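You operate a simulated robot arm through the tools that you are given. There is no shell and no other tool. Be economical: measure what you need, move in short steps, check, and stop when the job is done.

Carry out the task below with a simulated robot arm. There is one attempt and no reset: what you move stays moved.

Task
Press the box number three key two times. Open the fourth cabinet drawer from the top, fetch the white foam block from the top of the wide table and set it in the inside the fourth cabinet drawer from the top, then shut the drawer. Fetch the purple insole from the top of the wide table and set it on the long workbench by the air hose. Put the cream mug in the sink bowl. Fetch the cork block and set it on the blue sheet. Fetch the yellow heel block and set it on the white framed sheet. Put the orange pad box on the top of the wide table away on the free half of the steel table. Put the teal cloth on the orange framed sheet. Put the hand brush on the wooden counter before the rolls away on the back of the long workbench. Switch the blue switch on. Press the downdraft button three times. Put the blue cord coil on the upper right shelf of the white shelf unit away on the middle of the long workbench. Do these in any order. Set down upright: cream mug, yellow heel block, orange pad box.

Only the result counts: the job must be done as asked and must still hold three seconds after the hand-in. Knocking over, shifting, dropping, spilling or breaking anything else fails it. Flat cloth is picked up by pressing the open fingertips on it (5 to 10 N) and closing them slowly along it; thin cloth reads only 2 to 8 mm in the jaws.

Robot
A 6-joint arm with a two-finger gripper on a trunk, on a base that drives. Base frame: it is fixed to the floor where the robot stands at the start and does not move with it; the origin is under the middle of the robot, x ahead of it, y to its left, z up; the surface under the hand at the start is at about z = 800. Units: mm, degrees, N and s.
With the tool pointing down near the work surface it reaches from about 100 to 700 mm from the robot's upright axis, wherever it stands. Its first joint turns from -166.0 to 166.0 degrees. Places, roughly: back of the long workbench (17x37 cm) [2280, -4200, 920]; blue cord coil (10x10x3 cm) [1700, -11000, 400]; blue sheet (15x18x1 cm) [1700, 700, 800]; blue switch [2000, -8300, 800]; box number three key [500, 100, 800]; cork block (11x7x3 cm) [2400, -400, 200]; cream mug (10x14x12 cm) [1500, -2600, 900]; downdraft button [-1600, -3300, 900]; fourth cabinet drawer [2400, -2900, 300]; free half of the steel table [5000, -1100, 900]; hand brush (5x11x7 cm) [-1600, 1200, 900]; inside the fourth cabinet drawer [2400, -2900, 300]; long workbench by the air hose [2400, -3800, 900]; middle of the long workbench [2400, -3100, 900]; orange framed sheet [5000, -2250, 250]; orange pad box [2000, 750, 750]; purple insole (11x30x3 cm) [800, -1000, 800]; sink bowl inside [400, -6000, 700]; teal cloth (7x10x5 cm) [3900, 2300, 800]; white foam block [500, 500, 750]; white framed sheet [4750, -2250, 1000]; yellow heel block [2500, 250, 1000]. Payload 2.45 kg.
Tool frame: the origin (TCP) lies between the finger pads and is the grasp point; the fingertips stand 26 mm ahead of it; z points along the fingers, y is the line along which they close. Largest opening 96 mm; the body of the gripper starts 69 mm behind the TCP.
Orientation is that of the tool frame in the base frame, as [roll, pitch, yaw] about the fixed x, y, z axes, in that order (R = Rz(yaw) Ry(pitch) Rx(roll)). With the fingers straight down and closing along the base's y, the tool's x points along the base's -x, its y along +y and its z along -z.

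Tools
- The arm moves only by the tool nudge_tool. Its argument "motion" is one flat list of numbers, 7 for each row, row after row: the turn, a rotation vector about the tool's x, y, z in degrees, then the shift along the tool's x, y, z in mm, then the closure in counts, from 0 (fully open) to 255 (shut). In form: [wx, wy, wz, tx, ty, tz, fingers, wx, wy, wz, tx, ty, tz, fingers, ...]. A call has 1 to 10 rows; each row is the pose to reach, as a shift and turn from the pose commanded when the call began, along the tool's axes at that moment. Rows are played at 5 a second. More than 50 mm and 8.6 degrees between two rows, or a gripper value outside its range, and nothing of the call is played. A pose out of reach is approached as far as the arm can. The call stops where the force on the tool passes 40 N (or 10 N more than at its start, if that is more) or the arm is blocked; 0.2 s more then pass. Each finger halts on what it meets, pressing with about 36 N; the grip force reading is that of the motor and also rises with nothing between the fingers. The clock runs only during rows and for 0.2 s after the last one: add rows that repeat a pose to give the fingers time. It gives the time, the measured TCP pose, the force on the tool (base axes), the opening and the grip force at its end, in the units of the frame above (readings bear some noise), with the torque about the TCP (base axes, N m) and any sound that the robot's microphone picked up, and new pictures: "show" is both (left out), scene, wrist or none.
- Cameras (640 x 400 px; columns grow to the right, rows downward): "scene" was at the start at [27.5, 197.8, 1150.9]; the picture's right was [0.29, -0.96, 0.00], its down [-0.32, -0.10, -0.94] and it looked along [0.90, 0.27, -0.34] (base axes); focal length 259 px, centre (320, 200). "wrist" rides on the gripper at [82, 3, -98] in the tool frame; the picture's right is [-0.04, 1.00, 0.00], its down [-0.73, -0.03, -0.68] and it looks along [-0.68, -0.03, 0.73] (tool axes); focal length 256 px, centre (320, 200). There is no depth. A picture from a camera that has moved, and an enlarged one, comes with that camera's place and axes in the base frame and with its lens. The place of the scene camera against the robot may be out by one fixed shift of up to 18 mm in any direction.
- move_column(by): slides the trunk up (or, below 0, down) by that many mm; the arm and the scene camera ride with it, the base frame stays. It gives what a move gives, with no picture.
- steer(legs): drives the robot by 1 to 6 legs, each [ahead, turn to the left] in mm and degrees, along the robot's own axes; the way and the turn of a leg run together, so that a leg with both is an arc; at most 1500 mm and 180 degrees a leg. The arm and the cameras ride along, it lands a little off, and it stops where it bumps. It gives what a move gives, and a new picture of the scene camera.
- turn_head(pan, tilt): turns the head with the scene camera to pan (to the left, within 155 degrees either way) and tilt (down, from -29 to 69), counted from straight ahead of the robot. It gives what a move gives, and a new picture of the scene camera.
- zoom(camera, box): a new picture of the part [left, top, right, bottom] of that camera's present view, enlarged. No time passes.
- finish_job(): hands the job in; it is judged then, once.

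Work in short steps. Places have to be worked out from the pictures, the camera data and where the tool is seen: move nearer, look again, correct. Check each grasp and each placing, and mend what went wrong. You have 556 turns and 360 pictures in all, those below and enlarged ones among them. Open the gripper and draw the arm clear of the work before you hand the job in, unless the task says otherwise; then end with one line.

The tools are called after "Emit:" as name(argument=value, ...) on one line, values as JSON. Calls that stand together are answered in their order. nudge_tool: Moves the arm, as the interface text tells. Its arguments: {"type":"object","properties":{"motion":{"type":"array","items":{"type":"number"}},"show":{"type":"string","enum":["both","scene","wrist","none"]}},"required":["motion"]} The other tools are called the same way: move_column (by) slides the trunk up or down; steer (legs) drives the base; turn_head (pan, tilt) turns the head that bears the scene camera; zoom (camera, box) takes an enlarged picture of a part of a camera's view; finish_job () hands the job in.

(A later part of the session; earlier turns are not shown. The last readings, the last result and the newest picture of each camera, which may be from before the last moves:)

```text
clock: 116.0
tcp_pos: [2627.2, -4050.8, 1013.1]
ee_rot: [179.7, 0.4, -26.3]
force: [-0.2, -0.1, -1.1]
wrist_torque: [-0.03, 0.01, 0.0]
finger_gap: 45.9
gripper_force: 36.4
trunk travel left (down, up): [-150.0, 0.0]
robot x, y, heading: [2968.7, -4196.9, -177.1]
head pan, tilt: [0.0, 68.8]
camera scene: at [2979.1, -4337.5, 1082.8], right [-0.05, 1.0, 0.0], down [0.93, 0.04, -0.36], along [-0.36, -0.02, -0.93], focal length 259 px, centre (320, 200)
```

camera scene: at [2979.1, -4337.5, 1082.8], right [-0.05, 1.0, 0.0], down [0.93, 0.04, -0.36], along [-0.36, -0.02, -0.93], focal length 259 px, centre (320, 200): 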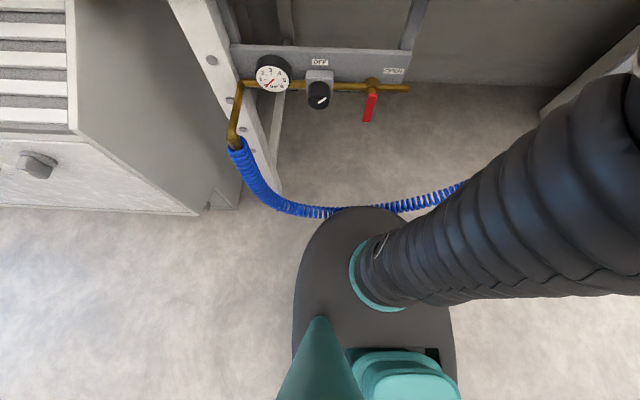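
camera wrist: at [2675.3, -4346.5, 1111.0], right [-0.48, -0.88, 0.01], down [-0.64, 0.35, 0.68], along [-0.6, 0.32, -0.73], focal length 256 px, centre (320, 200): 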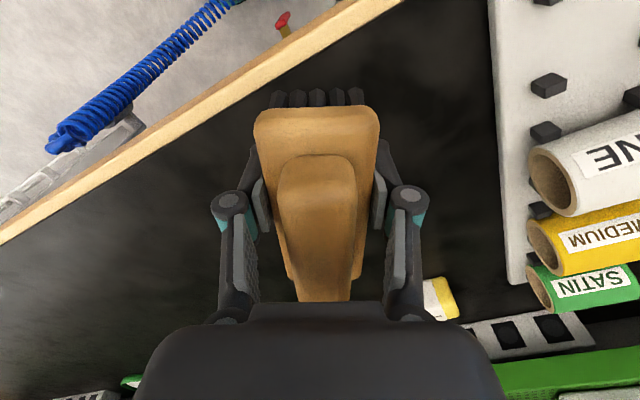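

The base's front is already near the air hose, so I stay here. Plan: set the brush at x≈2430 with its long axis pointing radially, then regrip with a tilted hand and carry it to the back.

Emit:
nudge_tool(motion=[0, 0, -5, -20, 36, 0, 255, 0, 0, -10, -40, 72, 10, 255, 0, 0, -15, -60, 108, 20, 255, 0, 0, -20, -80, 144, 30, 255, 0, 0, -26, -100, 180, 36, 255, 0, 0, -26, -116, 212, 43, 255, 0, 0, -26, -116, 212, 43, 255], show="none")

Emit:
turn_head(pan=0, tilt=25)

```text
clock: 117.6
tcp_pos: [2428.8, -4190.5, 969.9]
ee_rot: [179.9, 0.5, -0.2]
force: [0.5, -0.1, -1.5]
wrist_torque: [0.02, -0.04, 0.02]
finger_gap: 45.9
gripper_force: 35.8
trunk travel left (down, up): [-150.0, 0.0]
robot x, y, heading: [2971.5, -4190.6, -177.2]
head pan, tilt: [0.0, 68.8]
```

```text
clock: 118.7
tcp_pos: [2429.9, -4189.1, 970.5]
ee_rot: [179.9, 0.4, -0.3]
force: [-0.6, -0.3, -1.8]
wrist_torque: [-0.02, -0.04, -0.03]
finger_gap: 46.1
gripper_force: 35.9
trunk travel left (down, up): [-150.0, 0.0]
robot x, y, heading: [2970.6, -4192.1, -177.5]
head pan, tilt: [0.0, 25.0]
camera scene: at [2942.9, -4339.3, 1142.2], right [-0.05, 1.0, 0.0], down [0.42, 0.02, -0.91], along [-0.9, -0.04, -0.42], focal length 259 px, centre (320, 200)
```

scene: 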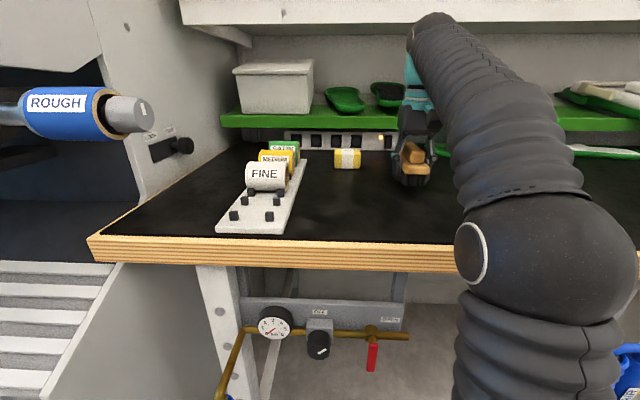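

Lower the brush in small steps until it touches the mat.

Emit:
nudge_tool(motion=[0, 0, 0, 0, 0, 12, 255, 0, 0, 0, 0, 0, 18, 255, 0, 0, 0, 0, 0, 22, 255, 0, 0, 0, 0, 0, 25, 255, 0, 0, 0, 0, 0, 25, 255], show="wrist")

```text
clock: 119.5
tcp_pos: [2429.2, -4189.6, 954.6]
ee_rot: [179.9, 1.4, -0.2]
force: [-1.5, 0.2, 15.8]
wrist_torque: [0.13, -0.48, 0.0]
finger_gap: 46.0
gripper_force: 36.1
trunk travel left (down, up): [-150.0, 0.0]
robot x, y, heading: [2966.3, -4192.5, -177.4]
head pan, tilt: [0.0, 25.0]
stopped in row 4: the force on the tool passed its limit at 47 N (the readings are from after the stop); the commanded pose is now the measured one
camera wrist: at [2513.2, -4193.8, 1051.0], right [-0.04, -1.0, 0.0], down [-0.72, 0.03, 0.7], along [-0.7, 0.03, -0.72], focal length 256 px, centre (320, 200)
```

wrist: 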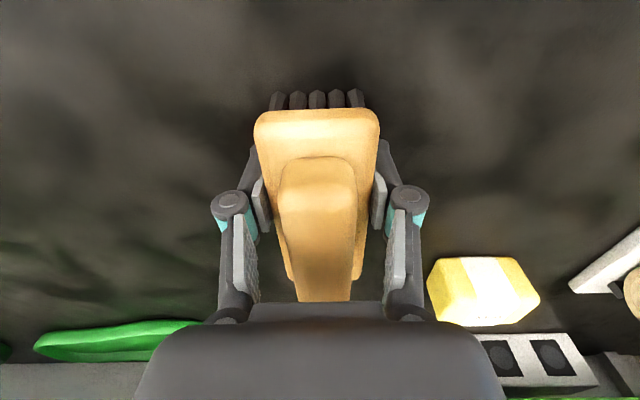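

The mat is at z≈927. Release, tilt the hand 30° outward about the grip point and regrip.

Emit:
nudge_tool(motion=[0, 0, 0, 0, 0, 0, 120, 0, 0, 0, 0, 0, 0, 60, 0, -8, 0, 0, 0, -3, 60, 0, -16, 0, 0, 0, -4, 60, 0, -24, 0, 0, 0, -5, 60, 0, -30, 0, 0, 0, -5, 60, 0, -30, 0, 0, 0, -5, 60], show="both")

```text
clock: 121.1
tcp_pos: [2428.3, -4189.6, 958.4]
ee_rot: [179.9, 31.3, -0.3]
force: [-0.5, 0.2, 0.7]
wrist_torque: [-0.02, 0.01, 0.0]
finger_gap: 73.4
gripper_force: 0.0
trunk travel left (down, up): [-150.0, 0.0]
robot x, y, heading: [2965.4, -4194.5, -177.5]
head pan, tilt: [0.0, 25.0]
camera scene: at [2942.9, -4339.3, 1142.2], right [-0.05, 1.0, 0.0], down [0.42, 0.02, -0.91], along [-0.91, -0.04, -0.42], focal length 259 px, centre (320, 200)
camera wrist: at [2549.1, -4193.6, 999.8], right [-0.04, -1.0, 0.02], down [-0.27, 0.03, 0.96], along [-0.96, 0.03, -0.28], focal length 256 px, centre (320, 200)
```

scene: 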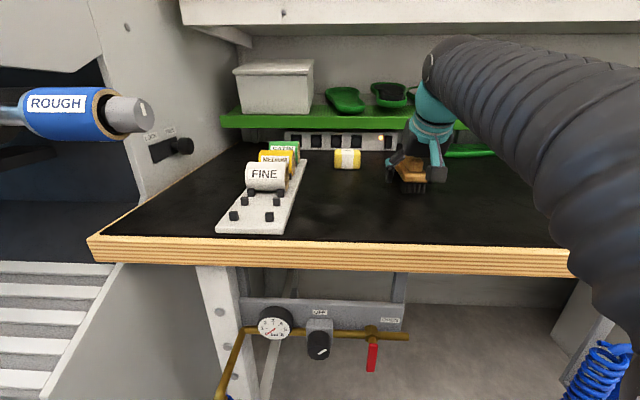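
wrist: 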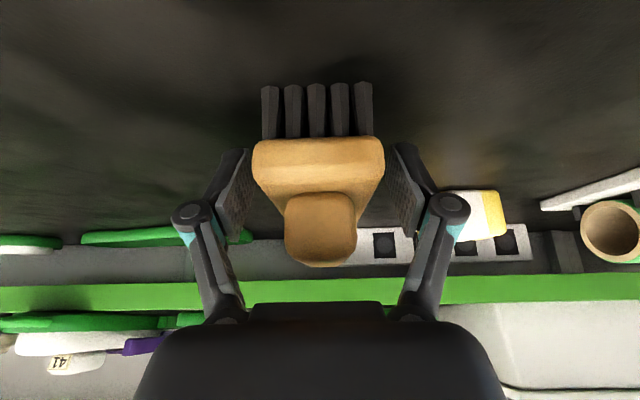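

Brush stands upright between the tilted fingers. Grip, lift 15 mm and carry it 138 mm toward the back.

Emit:
nudge_tool(motion=[0, 0, 0, 0, 0, 0, 160, 0, 0, 0, 0, 0, 0, 255, 0, 0, 0, 0, 0, 0, 255, 0, 0, 0, -7.8, 0, -12.8, 255, 0, 0, 0, -27, 0, -1, 255, 0, 0, 0, -47, 0, 11, 255, 0, 0, 0, -86, 0, 35, 255, 0, 0, 0, -125.8, 0, 59, 255, 0, 0, 0, -125.8, 0, 59, 255], show="both")

```text
clock: 123.1
tcp_pos: [2287.9, -4191.3, 971.9]
ee_rot: [180.0, 31.2, -0.3]
force: [1.0, 0.4, -0.9]
wrist_torque: [-0.03, 0.0, 0.0]
finger_gap: 46.4
gripper_force: 36.5
trunk travel left (down, up): [-150.0, 0.0]
robot x, y, heading: [2971.8, -4191.7, -177.0]
head pan, tilt: [0.0, 25.0]
camera scene: at [2942.8, -4339.3, 1142.2], right [-0.05, 1.0, 0.0], down [0.42, 0.02, -0.91], along [-0.91, -0.04, -0.42], focal length 259 px, centre (320, 200)
camera wrist: at [2408.7, -4194.9, 1014.7], right [-0.04, -1.0, 0.02], down [-0.28, 0.03, 0.96], along [-0.96, 0.03, -0.28], focal length 256 px, centre (320, 200)
```

scene: 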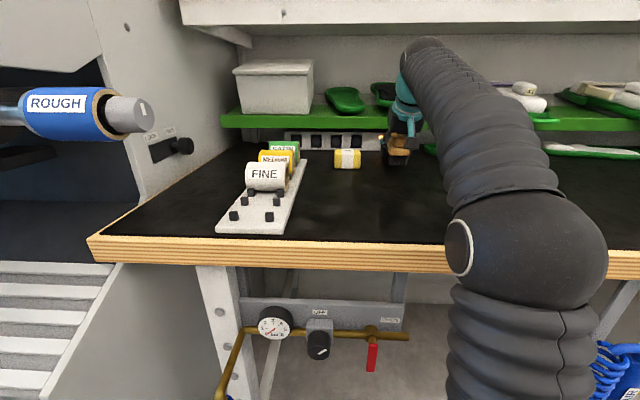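
wrist: 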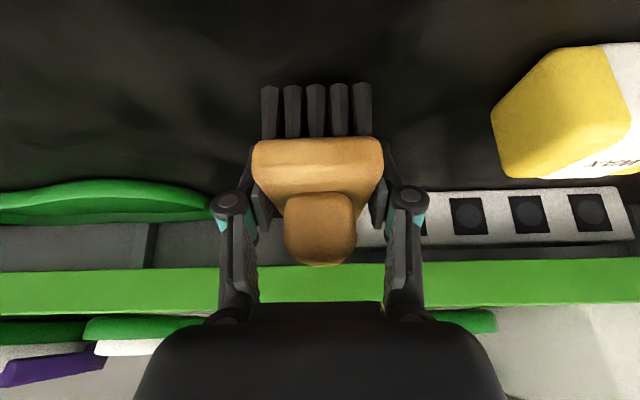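

Over free mat. Lower until touching, open partly, and back out along the tool's reverse.

Emit:
nudge_tool(motion=[0, 0, 0, 3.6, 0, 6, 255, 0, 0, 0, 5.7, 0, 9.4, 255, 0, 0, 0, 6.7, 0, 11, 255, 0, 0, 0, 7.3, 0, 12, 255, 0, 0, 0, 7.3, 0, 12, 255], show="none")

Emit:
nudge_tool(motion=[0, 0, 0, 0, 0, 0, 120, 0, 0, 0, 0, 0, 0, 60, 0, 0, 0, 0, 0, 0, 40, 0, 0, 0, 0, 0, -40, 40, 0, 0, 0, 0, 0, -80, 40, 0, 0, 0, 0, 0, -110, 40], show="both")

```text
clock: 124.3
tcp_pos: [2290.0, -4189.0, 959.8]
ee_rot: [179.9, 31.1, -0.3]
force: [0.1, 0.1, -1.1]
wrist_torque: [-0.01, -0.03, -0.01]
finger_gap: 46.4
gripper_force: 36.2
trunk travel left (down, up): [-150.0, 0.0]
robot x, y, heading: [2972.3, -4193.4, -177.3]
head pan, tilt: [0.0, 25.0]
```

```text
clock: 125.7
tcp_pos: [2344.9, -4188.6, 1052.0]
ee_rot: [179.9, 31.1, -0.4]
force: [-0.1, 0.7, -0.7]
wrist_torque: [-0.04, -0.01, 0.01]
finger_gap: 81.2
gripper_force: 0.1
trunk travel left (down, up): [-150.0, 0.0]
robot x, y, heading: [2970.7, -4194.1, -177.2]
head pan, tilt: [0.0, 25.0]
camera scene: at [2942.7, -4339.3, 1142.2], right [-0.05, 1.0, 0.0], down [0.42, 0.02, -0.91], along [-0.91, -0.04, -0.42], focal length 259 px, centre (320, 200)
camera wrist: at [2465.9, -4193.4, 1093.9], right [-0.04, -1.0, 0.02], down [-0.28, 0.03, 0.96], along [-0.96, 0.03, -0.28], focal length 256 px, centre (320, 200)
```

scene: 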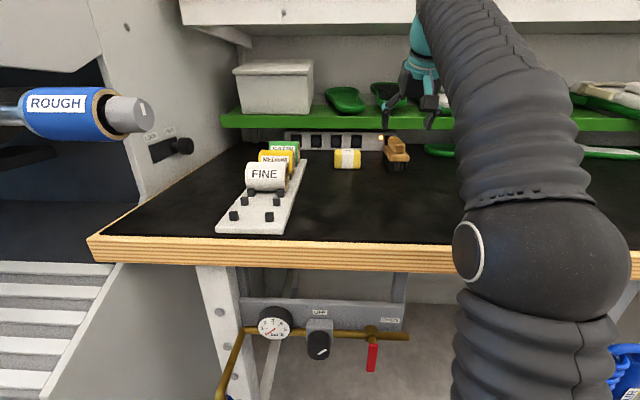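
wrist: 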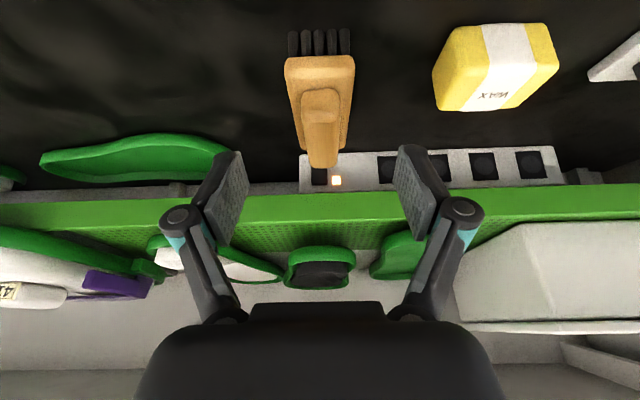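

Brush stands upright at [2290, -4190]. Back away, tuck, and drive to the drawers, viewing the cabinet from y≈-2950.

Emit:
steer(legs=[[-220, 0]])

Emit:
nudge_tool(motion=[0, 0, 0, 40, 0, -22, 40, 0, 0, 0, 80, 0, -44, 0, 0, 0, 0, 120, 0, -66, 0, 0, 0, 0, 160, 0, -88, 0, 0, 0, 0, 200, 0, -110, 0], show="none")

Emit:
steer(legs=[[0, -92.8], [1230, 0], [0, 90]])

```text
clock: 127.4
tcp_pos: [2565.5, -4177.8, 1053.5]
ee_rot: [179.8, 31.2, -0.3]
force: [-0.1, -0.5, 0.4]
wrist_torque: [0.04, -0.03, 0.01]
finger_gap: 81.1
gripper_force: 0.2
trunk travel left (down, up): [-150.0, 0.0]
robot x, y, heading: [3186.8, -4178.8, -177.4]
head pan, tilt: [0.0, 25.0]
camera scene: at [3163.2, -4328.7, 1142.2], right [-0.05, 1.0, 0.0], down [0.42, 0.02, -0.91], along [-0.91, -0.04, -0.42], focal length 259 px, centre (320, 200)
```

scene: 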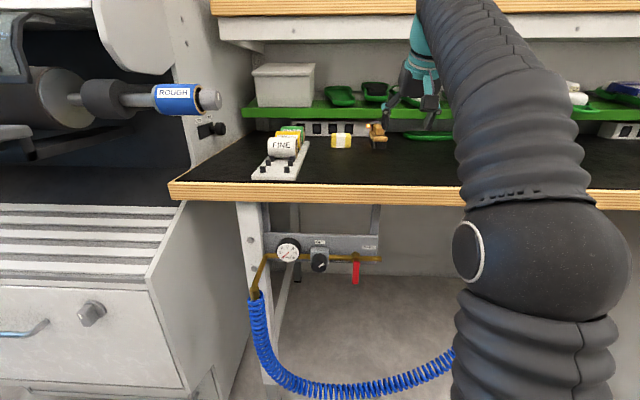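

```text
clock: 128.6
tcp_pos: [2793.2, -4179.5, 1042.1]
ee_rot: [179.9, 31.2, -0.3]
force: [-0.5, -0.1, 0.1]
wrist_torque: [0.05, -0.04, 0.03]
finger_gap: 96.1
gripper_force: 0.0
trunk travel left (down, up): [-150.0, 0.0]
robot x, y, heading: [3192.4, -4181.9, -177.6]
head pan, tilt: [0.0, 25.0]
```

```text
clock: 142.5
tcp_pos: [2788.7, -2957.9, 1043.9]
ee_rot: [179.9, 31.2, -2.3]
force: [0.1, -0.8, -0.4]
wrist_torque: [0.0, 0.0, -0.02]
finger_gap: 96.1
gripper_force: 0.1
trunk travel left (down, up): [-150.0, 0.0]
robot x, y, heading: [3181.0, -2973.5, -179.2]
head pan, tilt: [0.0, 25.0]
camera scene: at [3152.8, -3120.0, 1142.2], right [-0.01, 1.0, 0.0], down [0.42, 0.01, -0.91], along [-0.91, -0.01, -0.42], focal length 259 px, centre (320, 200)
```

scene: 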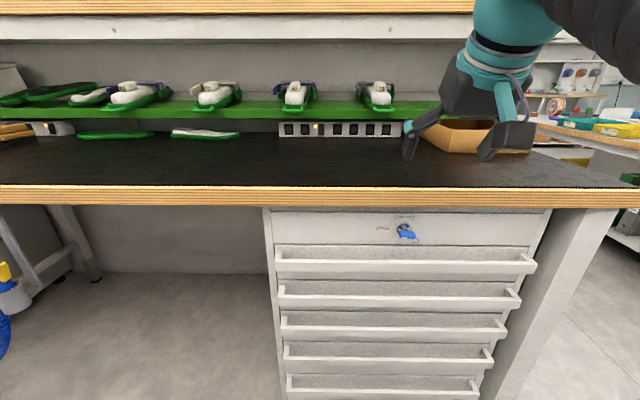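

Zoom on the cabinet to count drawers and see handles.

Emit:
zoom(camera="scene", box=[240, 190, 560, 400])

Emit:
turn_head(pan=0, tilt=45)

```text
1.90 times, centred on (400, 295) of scene
camera zoom: at [3152.8, -3120.0, 1142.2], right [-0.01, 1.0, 0.0], down [0.42, 0.01, -0.91], along [-0.91, -0.01, -0.42], focal length 493 px, centre (168, 19)
```

zoom: 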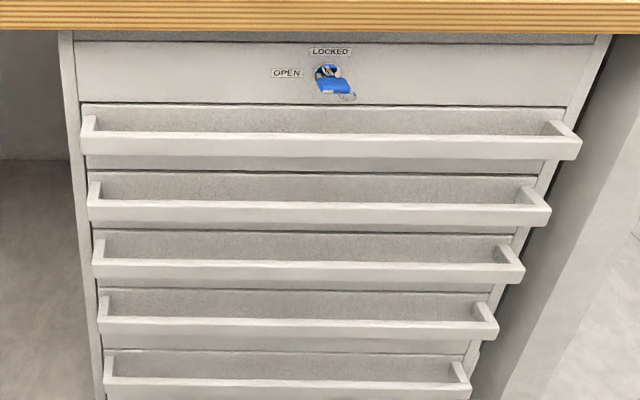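

```text
clock: 143.3
tcp_pos: [2790.0, -2957.5, 1043.2]
ee_rot: [179.9, 31.2, -2.3]
force: [0.3, 0.5, -0.1]
wrist_torque: [0.05, 0.03, -0.01]
finger_gap: 95.9
gripper_force: 0.1
trunk travel left (down, up): [-150.0, 0.0]
robot x, y, heading: [3181.8, -2975.1, -179.3]
head pan, tilt: [0.0, 45.0]
camera scene: at [3163.6, -3119.8, 1111.7], right [-0.01, 1.0, 0.0], down [0.71, 0.01, -0.71], along [-0.71, -0.01, -0.71], focal length 259 px, centre (320, 200)
```

scene: 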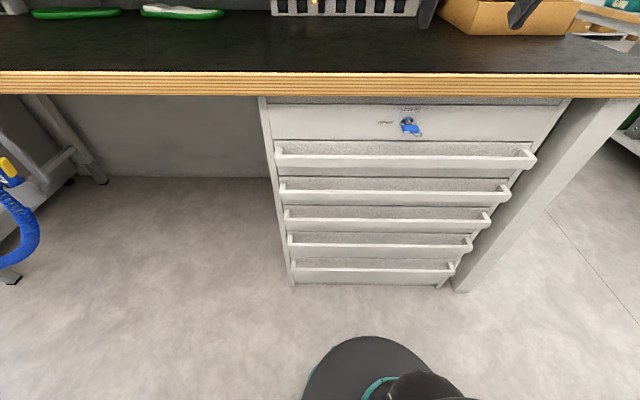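

Five handled drawers under a lock strip. Check the key lock's position.

Emit:
zoom(camera="scene", box=[360, 95, 460, 150])

```text
6.40 times, centred on (410, 122) of scene
camera zoom: at [3163.6, -3119.8, 1111.7], right [-0.01, 1.0, 0.0], down [0.71, 0.01, -0.71], along [-0.71, -0.01, -0.71], focal length 1656 px, centre (-256, 696)
```

zoom: 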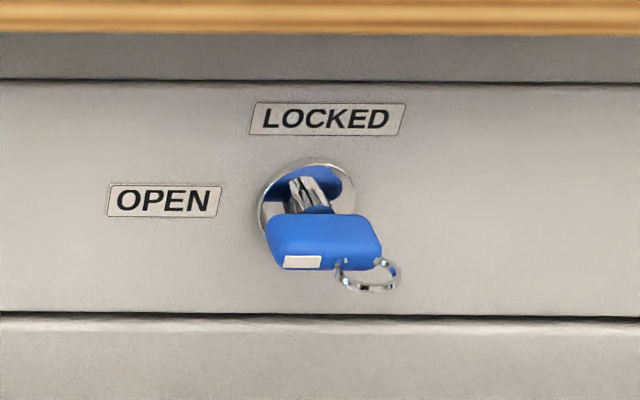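

The key bow lies toward OPEN, so the drawer should be unlocked. Back up, lower the trunk, and turn the tool horizontal in front of the drawers.

Emit:
steer(legs=[[-170, 0]])

Emit:
move_column(by=-150)

Emit:
nudge_tool(motion=[0, -8.4, 0, -8, 0, 37, 0, 0, -16.8, 0, -16, 0, 74, 0, 0, -25.2, 0, -24, 0, 111, 0, 0, -33.6, 0, -32, 0, 148, 0, 0, -42, 0, -40, 0, 185, 0, 0, -50.4, 0, -48, 0, 222, 0, 0, -58.7, 0, -54, 0, 258, 0, 0, -58.7, 0, -54, 0, 258, 0], show="both")

```text
clock: 144.8
tcp_pos: [2960.5, -2954.8, 1045.5]
ee_rot: [179.9, 31.2, -2.5]
force: [-0.5, -0.9, -0.7]
wrist_torque: [-0.02, 0.0, -0.02]
finger_gap: 96.0
gripper_force: 0.2
trunk travel left (down, up): [-150.0, 0.0]
robot x, y, heading: [3359.3, -2974.6, -179.4]
head pan, tilt: [0.0, 45.0]
camera scene: at [3334.9, -3117.9, 1111.7], right [-0.01, 1.0, 0.0], down [0.71, 0.01, -0.71], along [-0.71, -0.01, -0.71], focal length 259 px, centre (320, 200)
```

scene: 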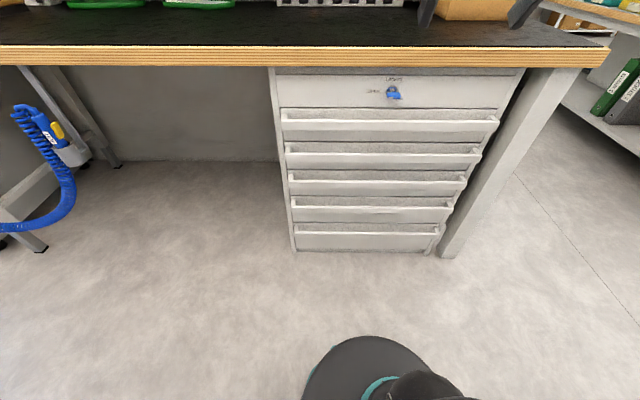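

```text
clock: 146.6
tcp_pos: [2961.1, -2954.2, 893.9]
ee_rot: [179.8, 31.3, -2.5]
force: [0.6, 0.2, -0.3]
wrist_torque: [0.0, -0.05, 0.01]
finger_gap: 96.0
gripper_force: 0.0
trunk travel left (down, up): [0.0, 150.0]
robot x, y, heading: [3357.0, -2973.2, -179.4]
head pan, tilt: [0.0, 45.0]
```

```text
clock: 148.4
tcp_pos: [2780.8, -2950.0, 699.7]
ee_rot: [126.1, 89.8, -56.3]
force: [0.0, 0.0, -0.6]
wrist_torque: [0.05, -0.02, -0.01]
finger_gap: 96.4
gripper_force: 0.1
trunk travel left (down, up): [0.0, 150.0]
robot x, y, heading: [3357.6, -2973.8, -179.5]
head pan, tilt: [0.0, 45.0]
camera scene: at [3335.0, -3117.8, 961.7], right [-0.01, 1.0, 0.0], down [0.71, 0.01, -0.71], along [-0.71, -0.01, -0.71], focal length 259 px, centre (320, 200)
camera wrist: at [2879.2, -2957.9, 617.7], right [-0.04, -1.0, 0.04], down [0.68, 0.0, 0.73], along [-0.73, 0.06, 0.68], focal length 256 px, centre (320, 200)
```

scene: 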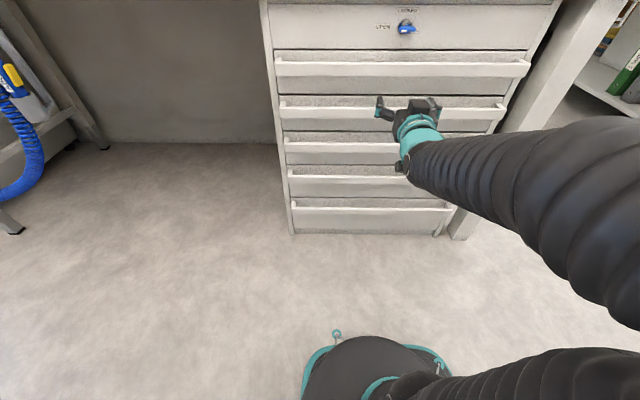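
wrist: 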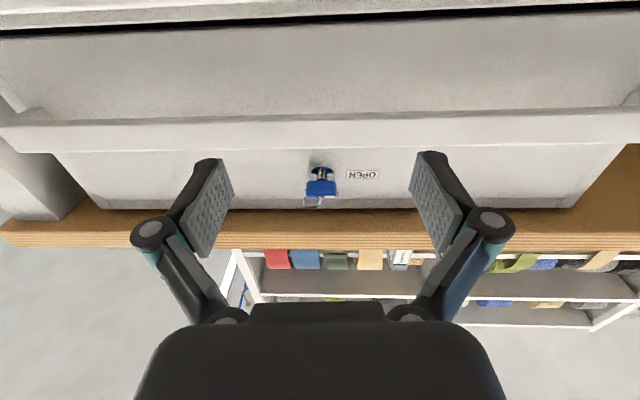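

The tool is horizontal. Rotate it 90° so the fingers close vertically while descending to handle-4 height.

Emit:
nudge_tool(motion=[0, 0, 8.5, 30, 0, 0, 60, 0, 0, 17, 60, 0, 0, 60, 0, 0, 25.5, 90, 0, 0, 60, 0, 0, 34, 120, 0, 0, 60, 0, 0, 42.5, 150, -3, 0, 60, 0, 0, 51, 180, -6, 0, 60, 0, 0, 59.5, 210, -12, 0, 60, 0, 0, 68, 240, -18, 0, 60, 0, 0, 76.5, 270, -24, 0, 60, 0, 0, 85, 303, -30, 0, 60], show="none")

Emit:
nudge_tool(motion=[0, 0, 5, 0, 0, 0, 60, 0, 0, 5, 0, 0, 0, 60], show="both")

```text
clock: 150.6
tcp_pos: [2779.2, -2917.3, 396.0]
ee_rot: [90.0, 4.7, -92.4]
force: [-0.4, -0.3, 0.8]
wrist_torque: [-0.02, -0.01, 0.02]
finger_gap: 73.5
gripper_force: 0.1
out of reach, approached as far as the arm can: row 6, 7, 8, 9, 10
trunk travel left (down, up): [0.0, 150.0]
robot x, y, heading: [3358.2, -2972.7, -179.4]
head pan, tilt: [0.0, 45.0]
```

```text
clock: 151.2
tcp_pos: [2778.7, -2917.9, 396.0]
ee_rot: [90.2, -0.1, -92.4]
force: [-0.2, 1.0, 0.8]
wrist_torque: [-0.05, -0.04, -0.02]
finger_gap: 73.4
gripper_force: 0.1
trunk travel left (down, up): [0.0, 150.0]
robot x, y, heading: [3358.7, -2972.5, -179.4]
head pan, tilt: [0.0, 45.0]
camera scene: at [3334.8, -3117.8, 961.7], right [-0.01, 1.0, 0.0], down [0.71, 0.01, -0.71], along [-0.71, -0.01, -0.71], focal length 259 px, centre (320, 200)
camera wrist: at [2873.3, -3003.3, 399.2], right [0.0, 0.04, 1.0], down [0.71, 0.7, -0.03], along [-0.7, 0.71, -0.03], focal length 256 px, centre (320, 200)
```

scene: 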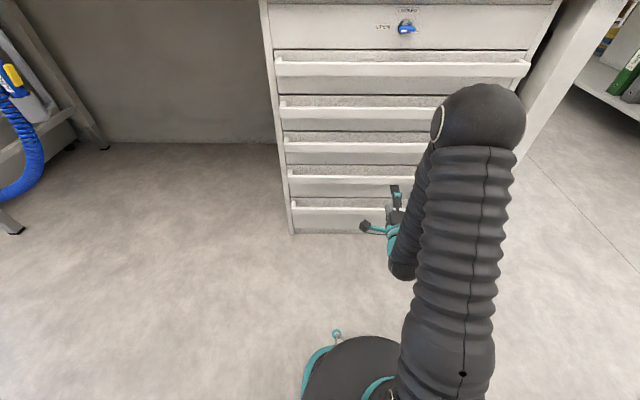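
wrist: 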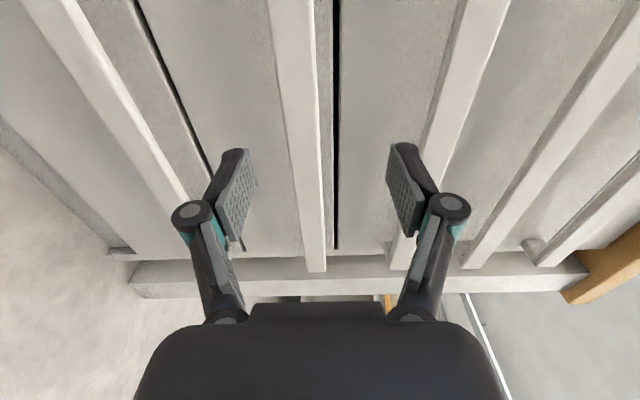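

The bar between the fingers is the fourth handle, at z≈372. Lower 22 mm and approach most of the way.

Emit:
nudge_tool(motion=[0, 0, 0, 0, -22, 0, 60, 0, 0, 0, 0, -22, 40, 60, 0, 0, 0, 0, -22, 75, 60, 0, 0, 0, 0, -22, 75, 60], show="both")

```text
clock: 152.2
tcp_pos: [2704.2, -2914.2, 375.1]
ee_rot: [90.1, -0.1, -92.4]
force: [-0.4, -0.5, -0.5]
wrist_torque: [-0.03, 0.02, -0.01]
finger_gap: 73.3
gripper_force: 0.0
trunk travel left (down, up): [0.0, 150.0]
robot x, y, heading: [3358.8, -2973.7, -179.5]
head pan, tilt: [0.0, 45.0]
camera scene: at [3334.9, -3117.8, 961.7], right [-0.01, 1.0, 0.0], down [0.71, 0.01, -0.71], along [-0.71, -0.01, -0.71], focal length 259 px, centre (320, 200)
camera wrist: at [2798.9, -3000.6, 377.9], right [0.0, 0.04, 1.0], down [0.71, 0.7, -0.03], along [-0.7, 0.71, -0.03], focal length 256 px, centre (320, 200)
```

scene: 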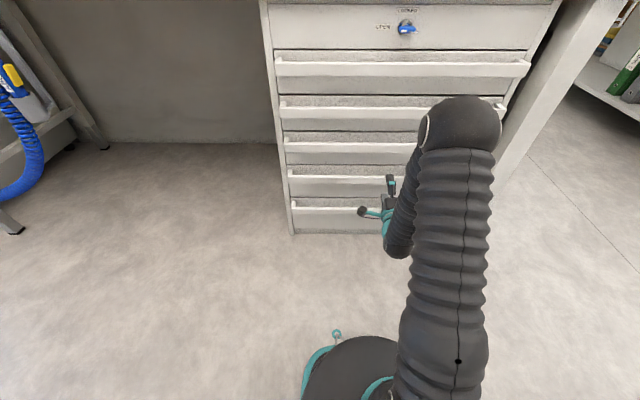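
wrist: 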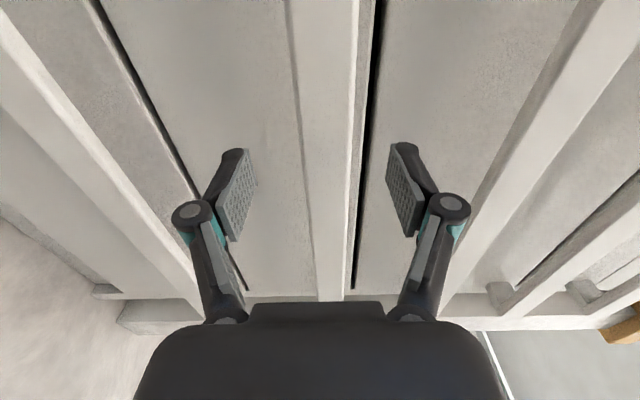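

Bar is centred between the fingers. Advance 45 mm and close on it.

Emit:
nudge_tool(motion=[0, 0, 0, 0, 0, 20, 60, 0, 0, 0, 0, 0, 35, 60, 0, 0, 0, 0, 0, 45, 60, 0, 0, 0, 0, 0, 45, 120, 0, 0, 0, 0, 0, 45, 200, 0, 0, 0, 0, 0, 45, 255, 0, 0, 0, 0, 0, 45, 255], show="both")

```text
clock: 153.8
tcp_pos: [2658.8, -2911.9, 378.3]
ee_rot: [89.7, -0.1, -92.4]
force: [-1.9, 0.4, 26.2]
wrist_torque: [0.61, 0.12, -0.11]
finger_gap: 30.2
gripper_force: 44.6
trunk travel left (down, up): [0.0, 150.0]
robot x, y, heading: [3358.8, -2973.7, -179.6]
head pan, tilt: [0.0, 45.0]
camera scene: at [3335.9, -3117.9, 961.9], right [-0.01, 1.0, 0.0], down [0.71, 0.01, -0.71], along [-0.71, -0.01, -0.71], focal length 259 px, centre (320, 200)
camera wrist: at [2753.2, -2998.3, 380.5], right [0.01, 0.04, 1.0], down [0.71, 0.7, -0.03], along [-0.7, 0.71, -0.02], focal length 256 px, centre (320, 200)
```

scene: 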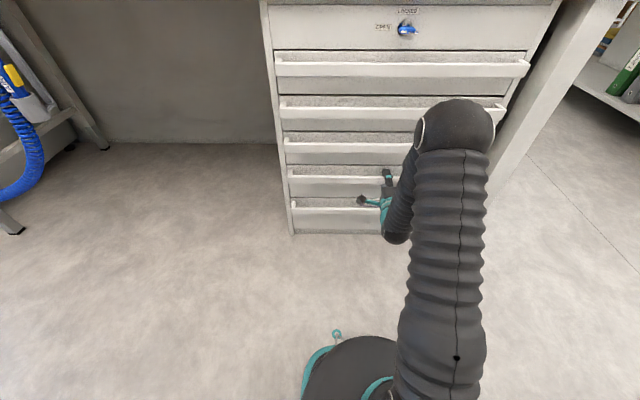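
wrist: 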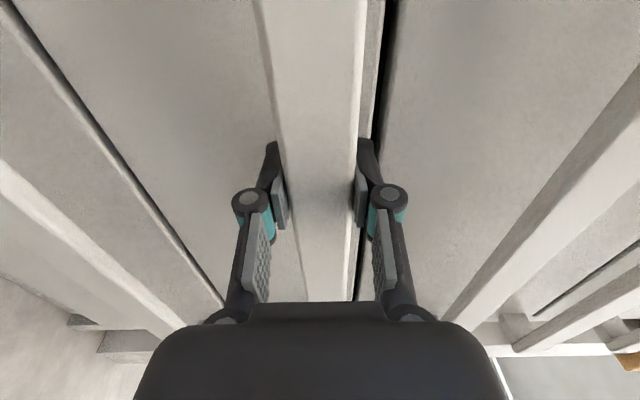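

Bar gripped (30 mm). Ease up a little and pull back gently.

Emit:
nudge_tool(motion=[0, 0, 0, 0, 4, 0, 255, 0, 0, 0, 0, 4, -6, 255, 0, 0, 0, 0, 4, -14, 255, 0, 0, 0, 0, 4, -24, 255, 0, 0, 0, 0, 4, -36, 255], show="scene")

```text
clock: 155.0
tcp_pos: [2696.1, -2913.6, 378.3]
ee_rot: [90.3, -0.1, -92.6]
force: [0.8, 13.6, 2.6]
wrist_torque: [1.04, -0.25, 1.06]
finger_gap: 30.3
gripper_force: 45.1
trunk travel left (down, up): [0.0, 150.0]
robot x, y, heading: [3354.5, -2972.5, -179.6]
head pan, tilt: [0.0, 45.0]
camera scene: at [3334.7, -3117.5, 961.5], right [-0.01, 1.0, 0.0], down [0.71, 0.01, -0.71], along [-0.71, -0.01, -0.71], focal length 259 px, centre (320, 200)
```

scene: 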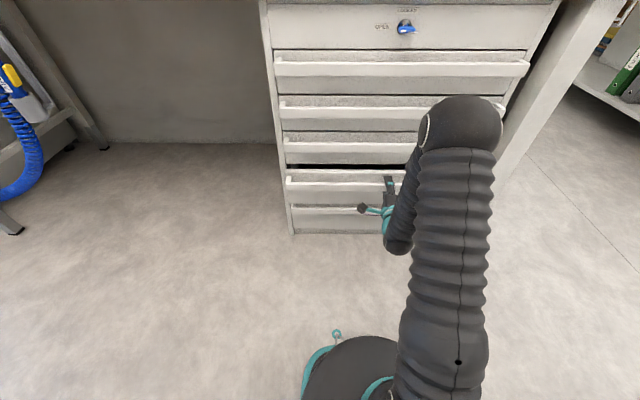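

The drawer slides. Continue pulling 200 mm, correcting the slight sideways drift.

Emit:
nudge_tool(motion=[0, 0, 0, -2.5, 0, -25, 255, 0, 0, 0, -3.6, 0, -50, 255, 0, 0, 0, -4.6, 0, -75, 255, 0, 0, 0, -5.7, 0, -100, 255, 0, 0, 0, -6.7, 0, -125, 255, 0, 0, 0, -7.8, 0, -150, 255, 0, 0, 0, -8.8, 0, -175, 255, 0, 0, 0, -9.9, 0, -200, 255], show="scene")

```text
clock: 156.2
tcp_pos: [2785.3, -2912.0, 378.9]
ee_rot: [89.1, -0.1, -91.6]
force: [1.6, -2.7, 13.6]
wrist_torque: [0.55, -0.05, 1.26]
finger_gap: 30.2
gripper_force: 45.2
out of reach, approached as far as the arm can: row 4, 5
trunk travel left (down, up): [0.0, 150.0]
robot x, y, heading: [3357.5, -2971.0, -179.3]
head pan, tilt: [0.0, 45.0]
stopped in row 5: the force on the tool passed its limit at 50 N (the readings are from after the stop); the commanded pose is now the measured one
camera scene: at [3336.4, -3118.1, 961.7], right [-0.02, 1.0, 0.0], down [0.71, 0.01, -0.71], along [-0.71, -0.01, -0.71], focal length 259 px, centre (320, 200)
```

scene: 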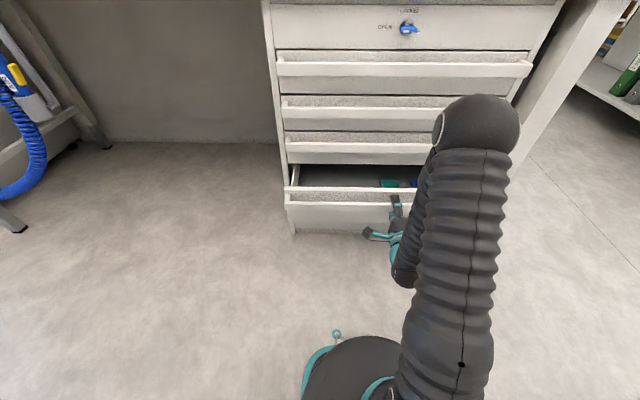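

The arm has no more room to retract, so pull with the base, 150 mm straight back.

Emit:
steer(legs=[[-150, 0]])

```text
clock: 157.3
tcp_pos: [2878.0, -2911.3, 377.6]
ee_rot: [89.0, 0.0, -91.4]
force: [2.1, 0.4, 4.4]
wrist_torque: [0.05, 0.05, -0.08]
finger_gap: 30.0
gripper_force: 44.3
trunk travel left (down, up): [0.0, 150.0]
robot x, y, heading: [3453.1, -2974.1, -179.0]
head pan, tilt: [0.0, 45.0]
stopped in leg 1: the force on the tool passed its limit at 41 N (the readings are from after the stop); the commanded pose is now the measured one
camera scene: at [3428.5, -3116.6, 961.5], right [-0.02, 1.0, 0.0], down [0.71, 0.01, -0.71], along [-0.71, -0.01, -0.71], focal length 259 px, centre (320, 200)
```

scene: 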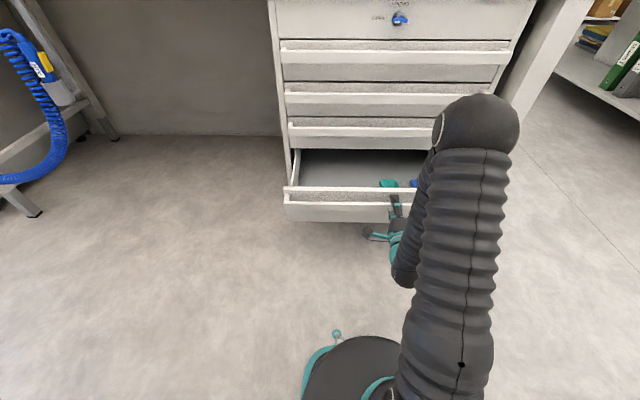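

About 220 mm open. Try a bit more.

Emit:
steer(legs=[[-80, 0]])

```text
clock: 158.4
tcp_pos: [2957.5, -2913.6, 377.0]
ee_rot: [89.2, 0.0, -91.2]
force: [-0.7, -20.8, 4.9]
wrist_torque: [0.38, 0.1, 0.1]
finger_gap: 30.2
gripper_force: 45.4
trunk travel left (down, up): [0.0, 150.0]
robot x, y, heading: [3524.9, -2971.0, -179.1]
head pan, tilt: [0.0, 45.0]
camera scene: at [3508.2, -3115.8, 961.6], right [-0.02, 1.0, 0.0], down [0.71, 0.01, -0.71], along [-0.71, -0.01, -0.71], focal length 259 px, centre (320, 200)
```

scene: 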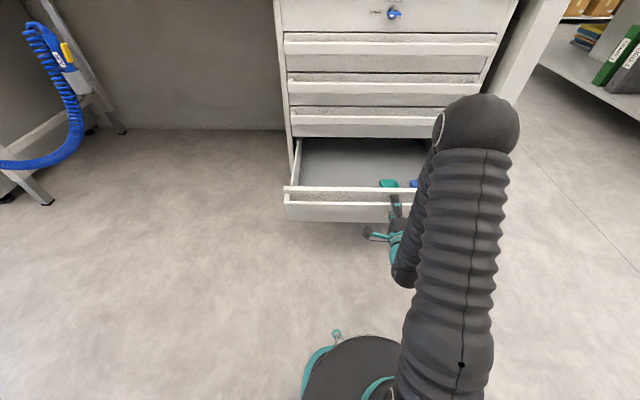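

Open 300 mm. Release the bar and back away.

Emit:
nudge_tool(motion=[0, 0, 0, 0, 0, 0, 140, 0, 0, 0, 0, 0, 0, 60, 0, 0, 0, 0, 0, 0, 60], show="none")

Emit:
steer(legs=[[-200, 0]])

```text
clock: 159.2
tcp_pos: [2956.5, -2911.6, 377.3]
ee_rot: [89.1, -0.1, -91.2]
force: [0.4, 0.5, -0.4]
wrist_torque: [0.0, 0.02, 0.01]
finger_gap: 73.6
gripper_force: 0.1
trunk travel left (down, up): [0.0, 150.0]
robot x, y, heading: [3530.0, -2968.3, -179.2]
head pan, tilt: [0.0, 45.0]
```

```text
clock: 160.3
tcp_pos: [3030.9, -2881.6, 376.4]
ee_rot: [89.2, -0.1, -93.4]
force: [-0.6, 1.0, 0.0]
wrist_torque: [0.03, 0.02, 0.05]
finger_gap: 73.5
gripper_force: 0.0
trunk travel left (down, up): [0.0, 150.0]
robot x, y, heading: [3600.0, -2953.9, 178.3]
head pan, tilt: [0.0, 45.0]
stopped in leg 1: the robot was blocked; the commanded pose is now the measured one
camera scene: at [3571.5, -3101.8, 961.7], right [0.03, 1.0, 0.0], down [0.71, -0.02, -0.71], along [-0.71, 0.02, -0.71], focal length 259 px, centre (320, 200)
```

scene: 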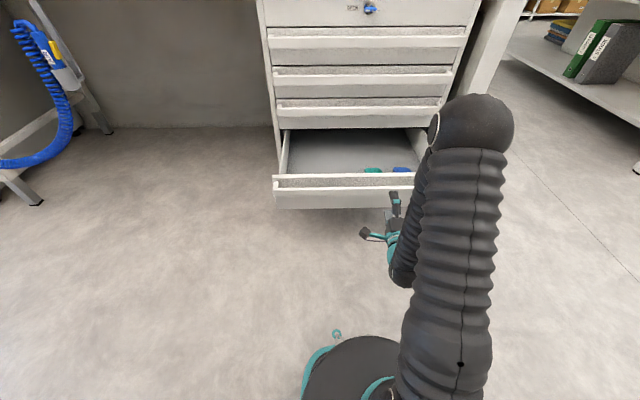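

Blocked behind by the former (gently). Raise the arm and trunk clear of the open drawer before driving back to the wide table.

Emit:
nudge_tool(motion=[0, 0, 0, 0, 50, 0, 60, 0, 0, 0, 0, 100, -10, 60, 0, 0, 0, 0, 150, -20, 60, 0, 0, 0, 0, 200, -30, 60, 0, 0, 0, 0, 250, -40, 60, 0, 0, 0, 0, 300, -50, 60, 0, 0, 0, 0, 350, -60, 60], show="none")

Emit:
move_column(by=150)

Emit:
turn_head(pan=90, tilt=30)

```text
refused: row 2 steps farther than a row can; nothing moved
```

```text
clock: 162.1
tcp_pos: [3030.5, -2881.1, 526.5]
ee_rot: [89.3, 0.0, -93.4]
force: [0.2, -0.6, 0.7]
wrist_torque: [0.0, 0.0, 0.01]
finger_gap: 73.4
gripper_force: 0.1
trunk travel left (down, up): [-150.0, 0.0]
robot x, y, heading: [3598.1, -2958.5, 178.4]
head pan, tilt: [0.0, 45.0]
```

```text
clock: 163.7
tcp_pos: [3031.2, -2880.2, 527.2]
ee_rot: [89.1, -0.1, -93.5]
force: [0.7, 0.3, 0.5]
wrist_torque: [0.0, -0.02, 0.02]
finger_gap: 73.5
gripper_force: 0.0
trunk travel left (down, up): [-150.0, 0.0]
robot x, y, heading: [3594.5, -2959.6, 178.2]
head pan, tilt: [90.0, 30.0]
camera scene: at [3650.2, -3194.5, 1134.3], right [-1.0, 0.03, 0.0], down [0.01, 0.5, -0.87], along [-0.03, -0.87, -0.5], focal length 259 px, centre (320, 200)
```

scene: 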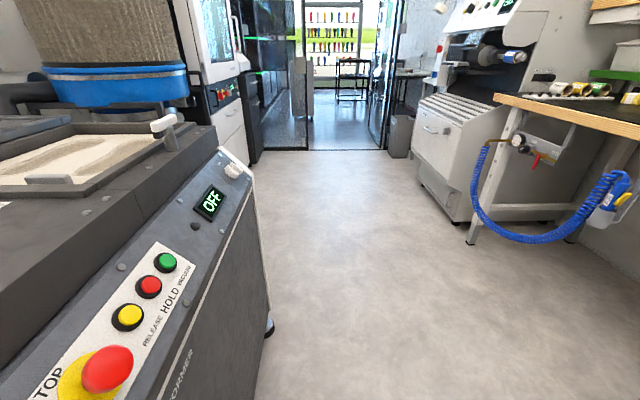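

The former looks undisturbed. Raise the arm with smaller steps.

Emit:
nudge_tool(motion=[0, 0, 0, 0, 45, 0, 60, 0, 0, 0, 0, 90, -10, 60, 0, 0, 0, 0, 135, -20, 60, 0, 0, 0, 0, 180, -30, 60, 0, 0, 0, 0, 225, -40, 60, 0, 0, 0, 0, 270, -50, 60, 0, 0, 0, 0, 315, -60, 60, 0, 0, 0, 0, 360, -70, 60], show="none")

```text
clock: 165.5
tcp_pos: [3106.8, -2882.0, 888.5]
ee_rot: [89.2, -0.1, -93.6]
force: [-1.4, 0.6, -0.1]
wrist_torque: [-0.02, 0.06, -0.01]
finger_gap: 73.5
gripper_force: 0.0
out of reach, approached as far as the arm can: row 1, 2, 3, 4, 5, 6
trunk travel left (down, up): [-150.0, 0.0]
robot x, y, heading: [3601.0, -2955.4, 178.5]
head pan, tilt: [90.0, 30.0]
```

Turn the tool back: first roll -86°, then tilt down.

Emit:
nudge_tool(motion=[0, 0, -8.6, 0, 0, 0, 0, 0, 0, -17.2, 0, 0, 0, 0, 0, 0, -25.8, 0, 0, 0, 0, 0, 0, -34.4, 0, 0, 0, 0, 0, 0, -43, 0, 0, 0, 0, 0, 0, -51.6, 0, 0, 0, 0, 0, 0, -60.2, 0, 0, 0, 0, 0, 0, -68.8, 0, 0, 0, 0, 0, 0, -77.4, 0, 0, 0, 0, 0, 0, -86, 0, 0, 0, 0], show="none")

Emit:
nudge_tool(motion=[0, 8.5, 0, 0, 0, 0, 0, 0, 17, 0, 0, 0, 0, 0, 0, 25.5, 0, 0, 0, 0, 0, 0, 34, 0, 0, 0, 0, 0, 0, 42.5, 0, 0, 0, 0, 0, 0, 51, 0, 0, 0, 0, 0, 0, 59.5, 0, 0, 0, 0, 0, 0, 68, 0, 0, 0, 0, 0, 0, 76.5, 0, 0, 0, 0, 0, 0, 85, 0, 0, 0, 0, 0], show="none")

```text
clock: 167.7
tcp_pos: [3106.1, -2885.1, 886.9]
ee_rot: [77.7, 86.0, -105.7]
force: [0.2, 0.0, -1.1]
wrist_torque: [-0.01, -0.03, -0.01]
finger_gap: 95.8
gripper_force: 0.0
trunk travel left (down, up): [-150.0, 0.0]
robot x, y, heading: [3596.6, -2959.3, 178.1]
head pan, tilt: [90.0, 30.0]
```

```text
clock: 169.9
tcp_pos: [3111.1, -2869.3, 885.1]
ee_rot: [165.7, 8.7, -4.3]
force: [1.3, 0.1, 0.8]
wrist_torque: [0.03, 0.06, -0.01]
finger_gap: 95.9
gripper_force: 0.1
out of reach, approached as far as the arm can: row 6, 7, 8, 9, 10
trunk travel left (down, up): [-150.0, 0.0]
robot x, y, heading: [3597.9, -2960.5, 178.4]
head pan, tilt: [90.0, 30.0]
```

Fix the residual tilt and tuck in.

Emit:
nudge_tool(motion=[5, 3, 0, 35, 0, -25, 0, 10, 6, 0, 70, 0, -50, 0, 14.3, 8.7, 0, 100, 0, -80, 0, 14.3, 8.7, 0, 100, 0, -100, 0], show="none")

Emit:
steer(legs=[[0, -69], [1230, 0], [0, 71]])

```text
clock: 170.9
tcp_pos: [3210.1, -2854.6, 958.2]
ee_rot: [165.5, 5.7, -4.0]
force: [-0.1, -0.1, 0.4]
wrist_torque: [0.0, 0.0, -0.02]
finger_gap: 96.1
gripper_force: 0.1
out of reach, approached as far as the arm can: row 1, 2, 3, 4
trunk travel left (down, up): [-150.0, 0.0]
robot x, y, heading: [3598.3, -2961.1, 178.6]
head pan, tilt: [90.0, 30.0]
```

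```text
clock: 183.2
tcp_pos: [2825.3, -1703.4, 957.5]
ee_rot: [165.5, 5.8, -2.4]
force: [-0.3, 0.1, -0.8]
wrist_torque: [-0.04, 0.0, 0.03]
finger_gap: 95.8
gripper_force: 0.1
trunk travel left (down, up): [-150.0, 0.0]
robot x, y, heading: [3215.5, -1801.4, 179.9]
head pan, tilt: [90.0, 30.0]
camera scene: at [3273.8, -2031.9, 1134.3], right [-1.0, 0.0, 0.0], down [0.0, 0.5, -0.87], along [0.0, -0.87, -0.5], focal length 259 px, centre (320, 200)
```

scene: 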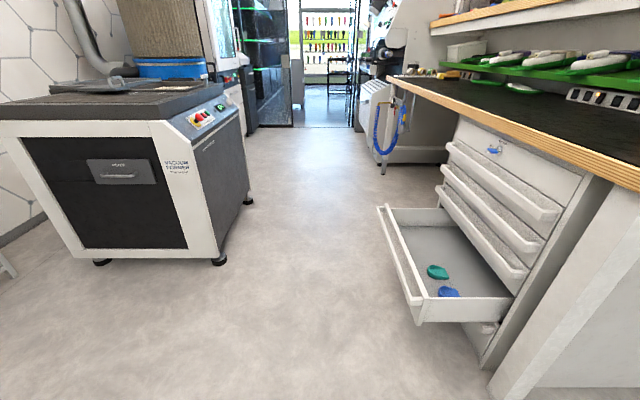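

Drive back through the gap and up the aisle to stand facing the foam block.

Emit:
steer(legs=[[1500, 0], [1500, 0], [450, 0], [0, -90], [1150, 0], [1080, 0]])

Emit:
turn_head(pan=-45, tilt=25)

```text
clock: 214.4
tcp_pos: [65.0, 862.1, 958.1]
ee_rot: [165.5, 5.8, -96.8]
force: [-0.2, 0.5, 0.3]
wrist_torque: [0.0, -0.01, 0.0]
finger_gap: 96.0
gripper_force: 0.1
trunk travel left (down, up): [-150.0, 0.0]
robot x, y, heading: [-59.4, 476.7, 85.5]
head pan, tilt: [90.0, 30.0]
camera scene: at [-313.9, 451.9, 1134.3], right [0.08, 1.0, 0.0], down [0.5, -0.04, -0.87], along [-0.86, 0.07, -0.5], focal length 259 px, centre (320, 200)
```

scene: 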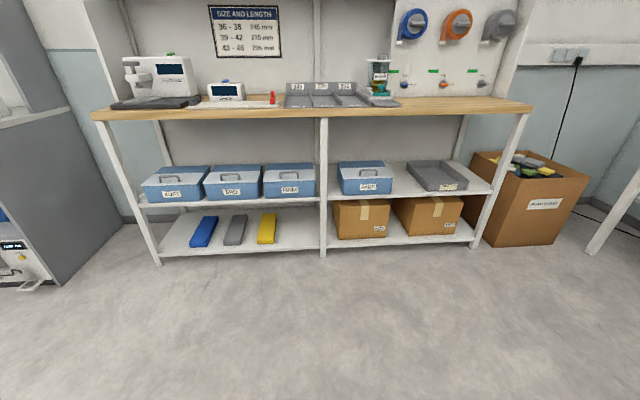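

```text
clock: 216.6
tcp_pos: [64.8, 862.0, 956.6]
ee_rot: [165.6, 5.8, -96.9]
force: [1.1, -0.6, -0.7]
wrist_torque: [-0.03, -0.02, 0.0]
finger_gap: 96.2
gripper_force: 0.1
trunk travel left (down, up): [-150.0, 0.0]
robot x, y, heading: [-58.7, 476.0, 85.5]
head pan, tilt: [-45.0, 25.0]
camera scene: at [-153.6, 504.1, 1142.2], right [0.65, -0.76, 0.0], down [-0.32, -0.27, -0.91], along [0.69, 0.59, -0.42], focal length 259 px, centre (320, 200)
```

scene: 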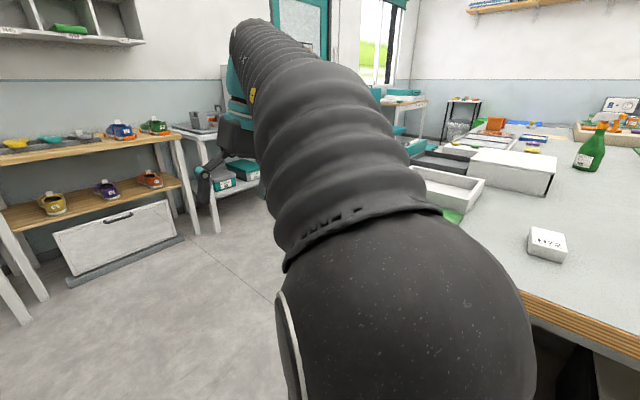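

Turn to face the table.

Emit:
steer(legs=[[0, -85.5]])

Emit:
nudge_tool(motion=[7, 3, 0, -35, 0, 0, 0, 14.3, 6, 0, -70, 0, 0, 0, 14.3, 6, 0, -100, 0, 0, 0, 14.3, 6, 0, -100, 0, 0, 0], show="wrist")

```text
clock: 220.6
tcp_pos: [333.9, 392.4, 957.9]
ee_rot: [165.5, 5.7, 178.6]
force: [-1.1, 0.1, -0.3]
wrist_torque: [-0.03, 0.01, 0.04]
finger_gap: 96.3
gripper_force: 0.1
trunk travel left (down, up): [-150.0, 0.0]
robot x, y, heading: [-57.9, 476.7, 1.1]
head pan, tilt: [-45.0, 25.0]
camera scene: at [-58.1, 583.9, 1142.2], right [-0.7, -0.72, 0.0], down [-0.3, 0.29, -0.91], along [0.65, -0.63, -0.42], focal length 259 px, centre (320, 200)
```

scene: 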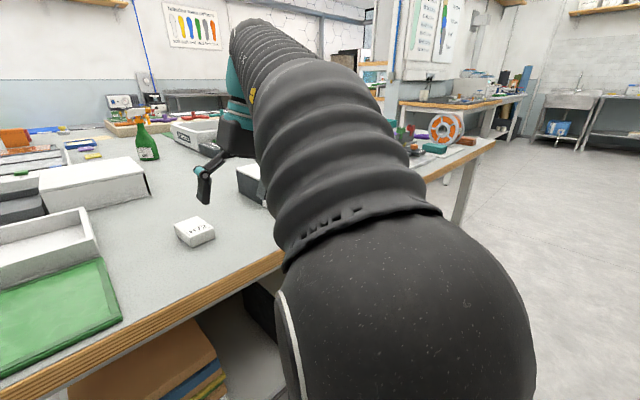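

```text
clock: 221.6
tcp_pos: [442.5, 386.8, 1000.3]
ee_rot: [165.9, 3.7, 178.9]
force: [0.3, 0.7, -0.6]
wrist_torque: [0.01, 0.06, 0.03]
finger_gap: 95.9
gripper_force: 0.1
out of reach, approached as far as the arm can: row 1, 2, 3, 4
trunk travel left (down, up): [-150.0, 0.0]
robot x, y, heading: [-56.8, 477.5, 0.8]
head pan, tilt: [-45.0, 25.0]
camera wrist: at [355.5, 367.7, 1090.5], right [0.04, 0.97, 0.25], down [0.69, -0.21, 0.7], along [0.73, 0.14, -0.67], focal length 256 px, centre (320, 200)
```

wrist: 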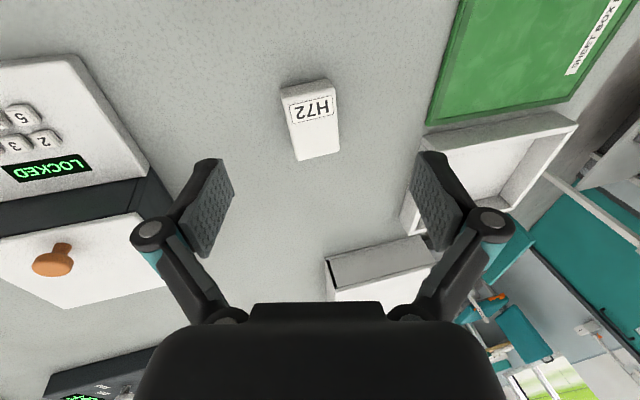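

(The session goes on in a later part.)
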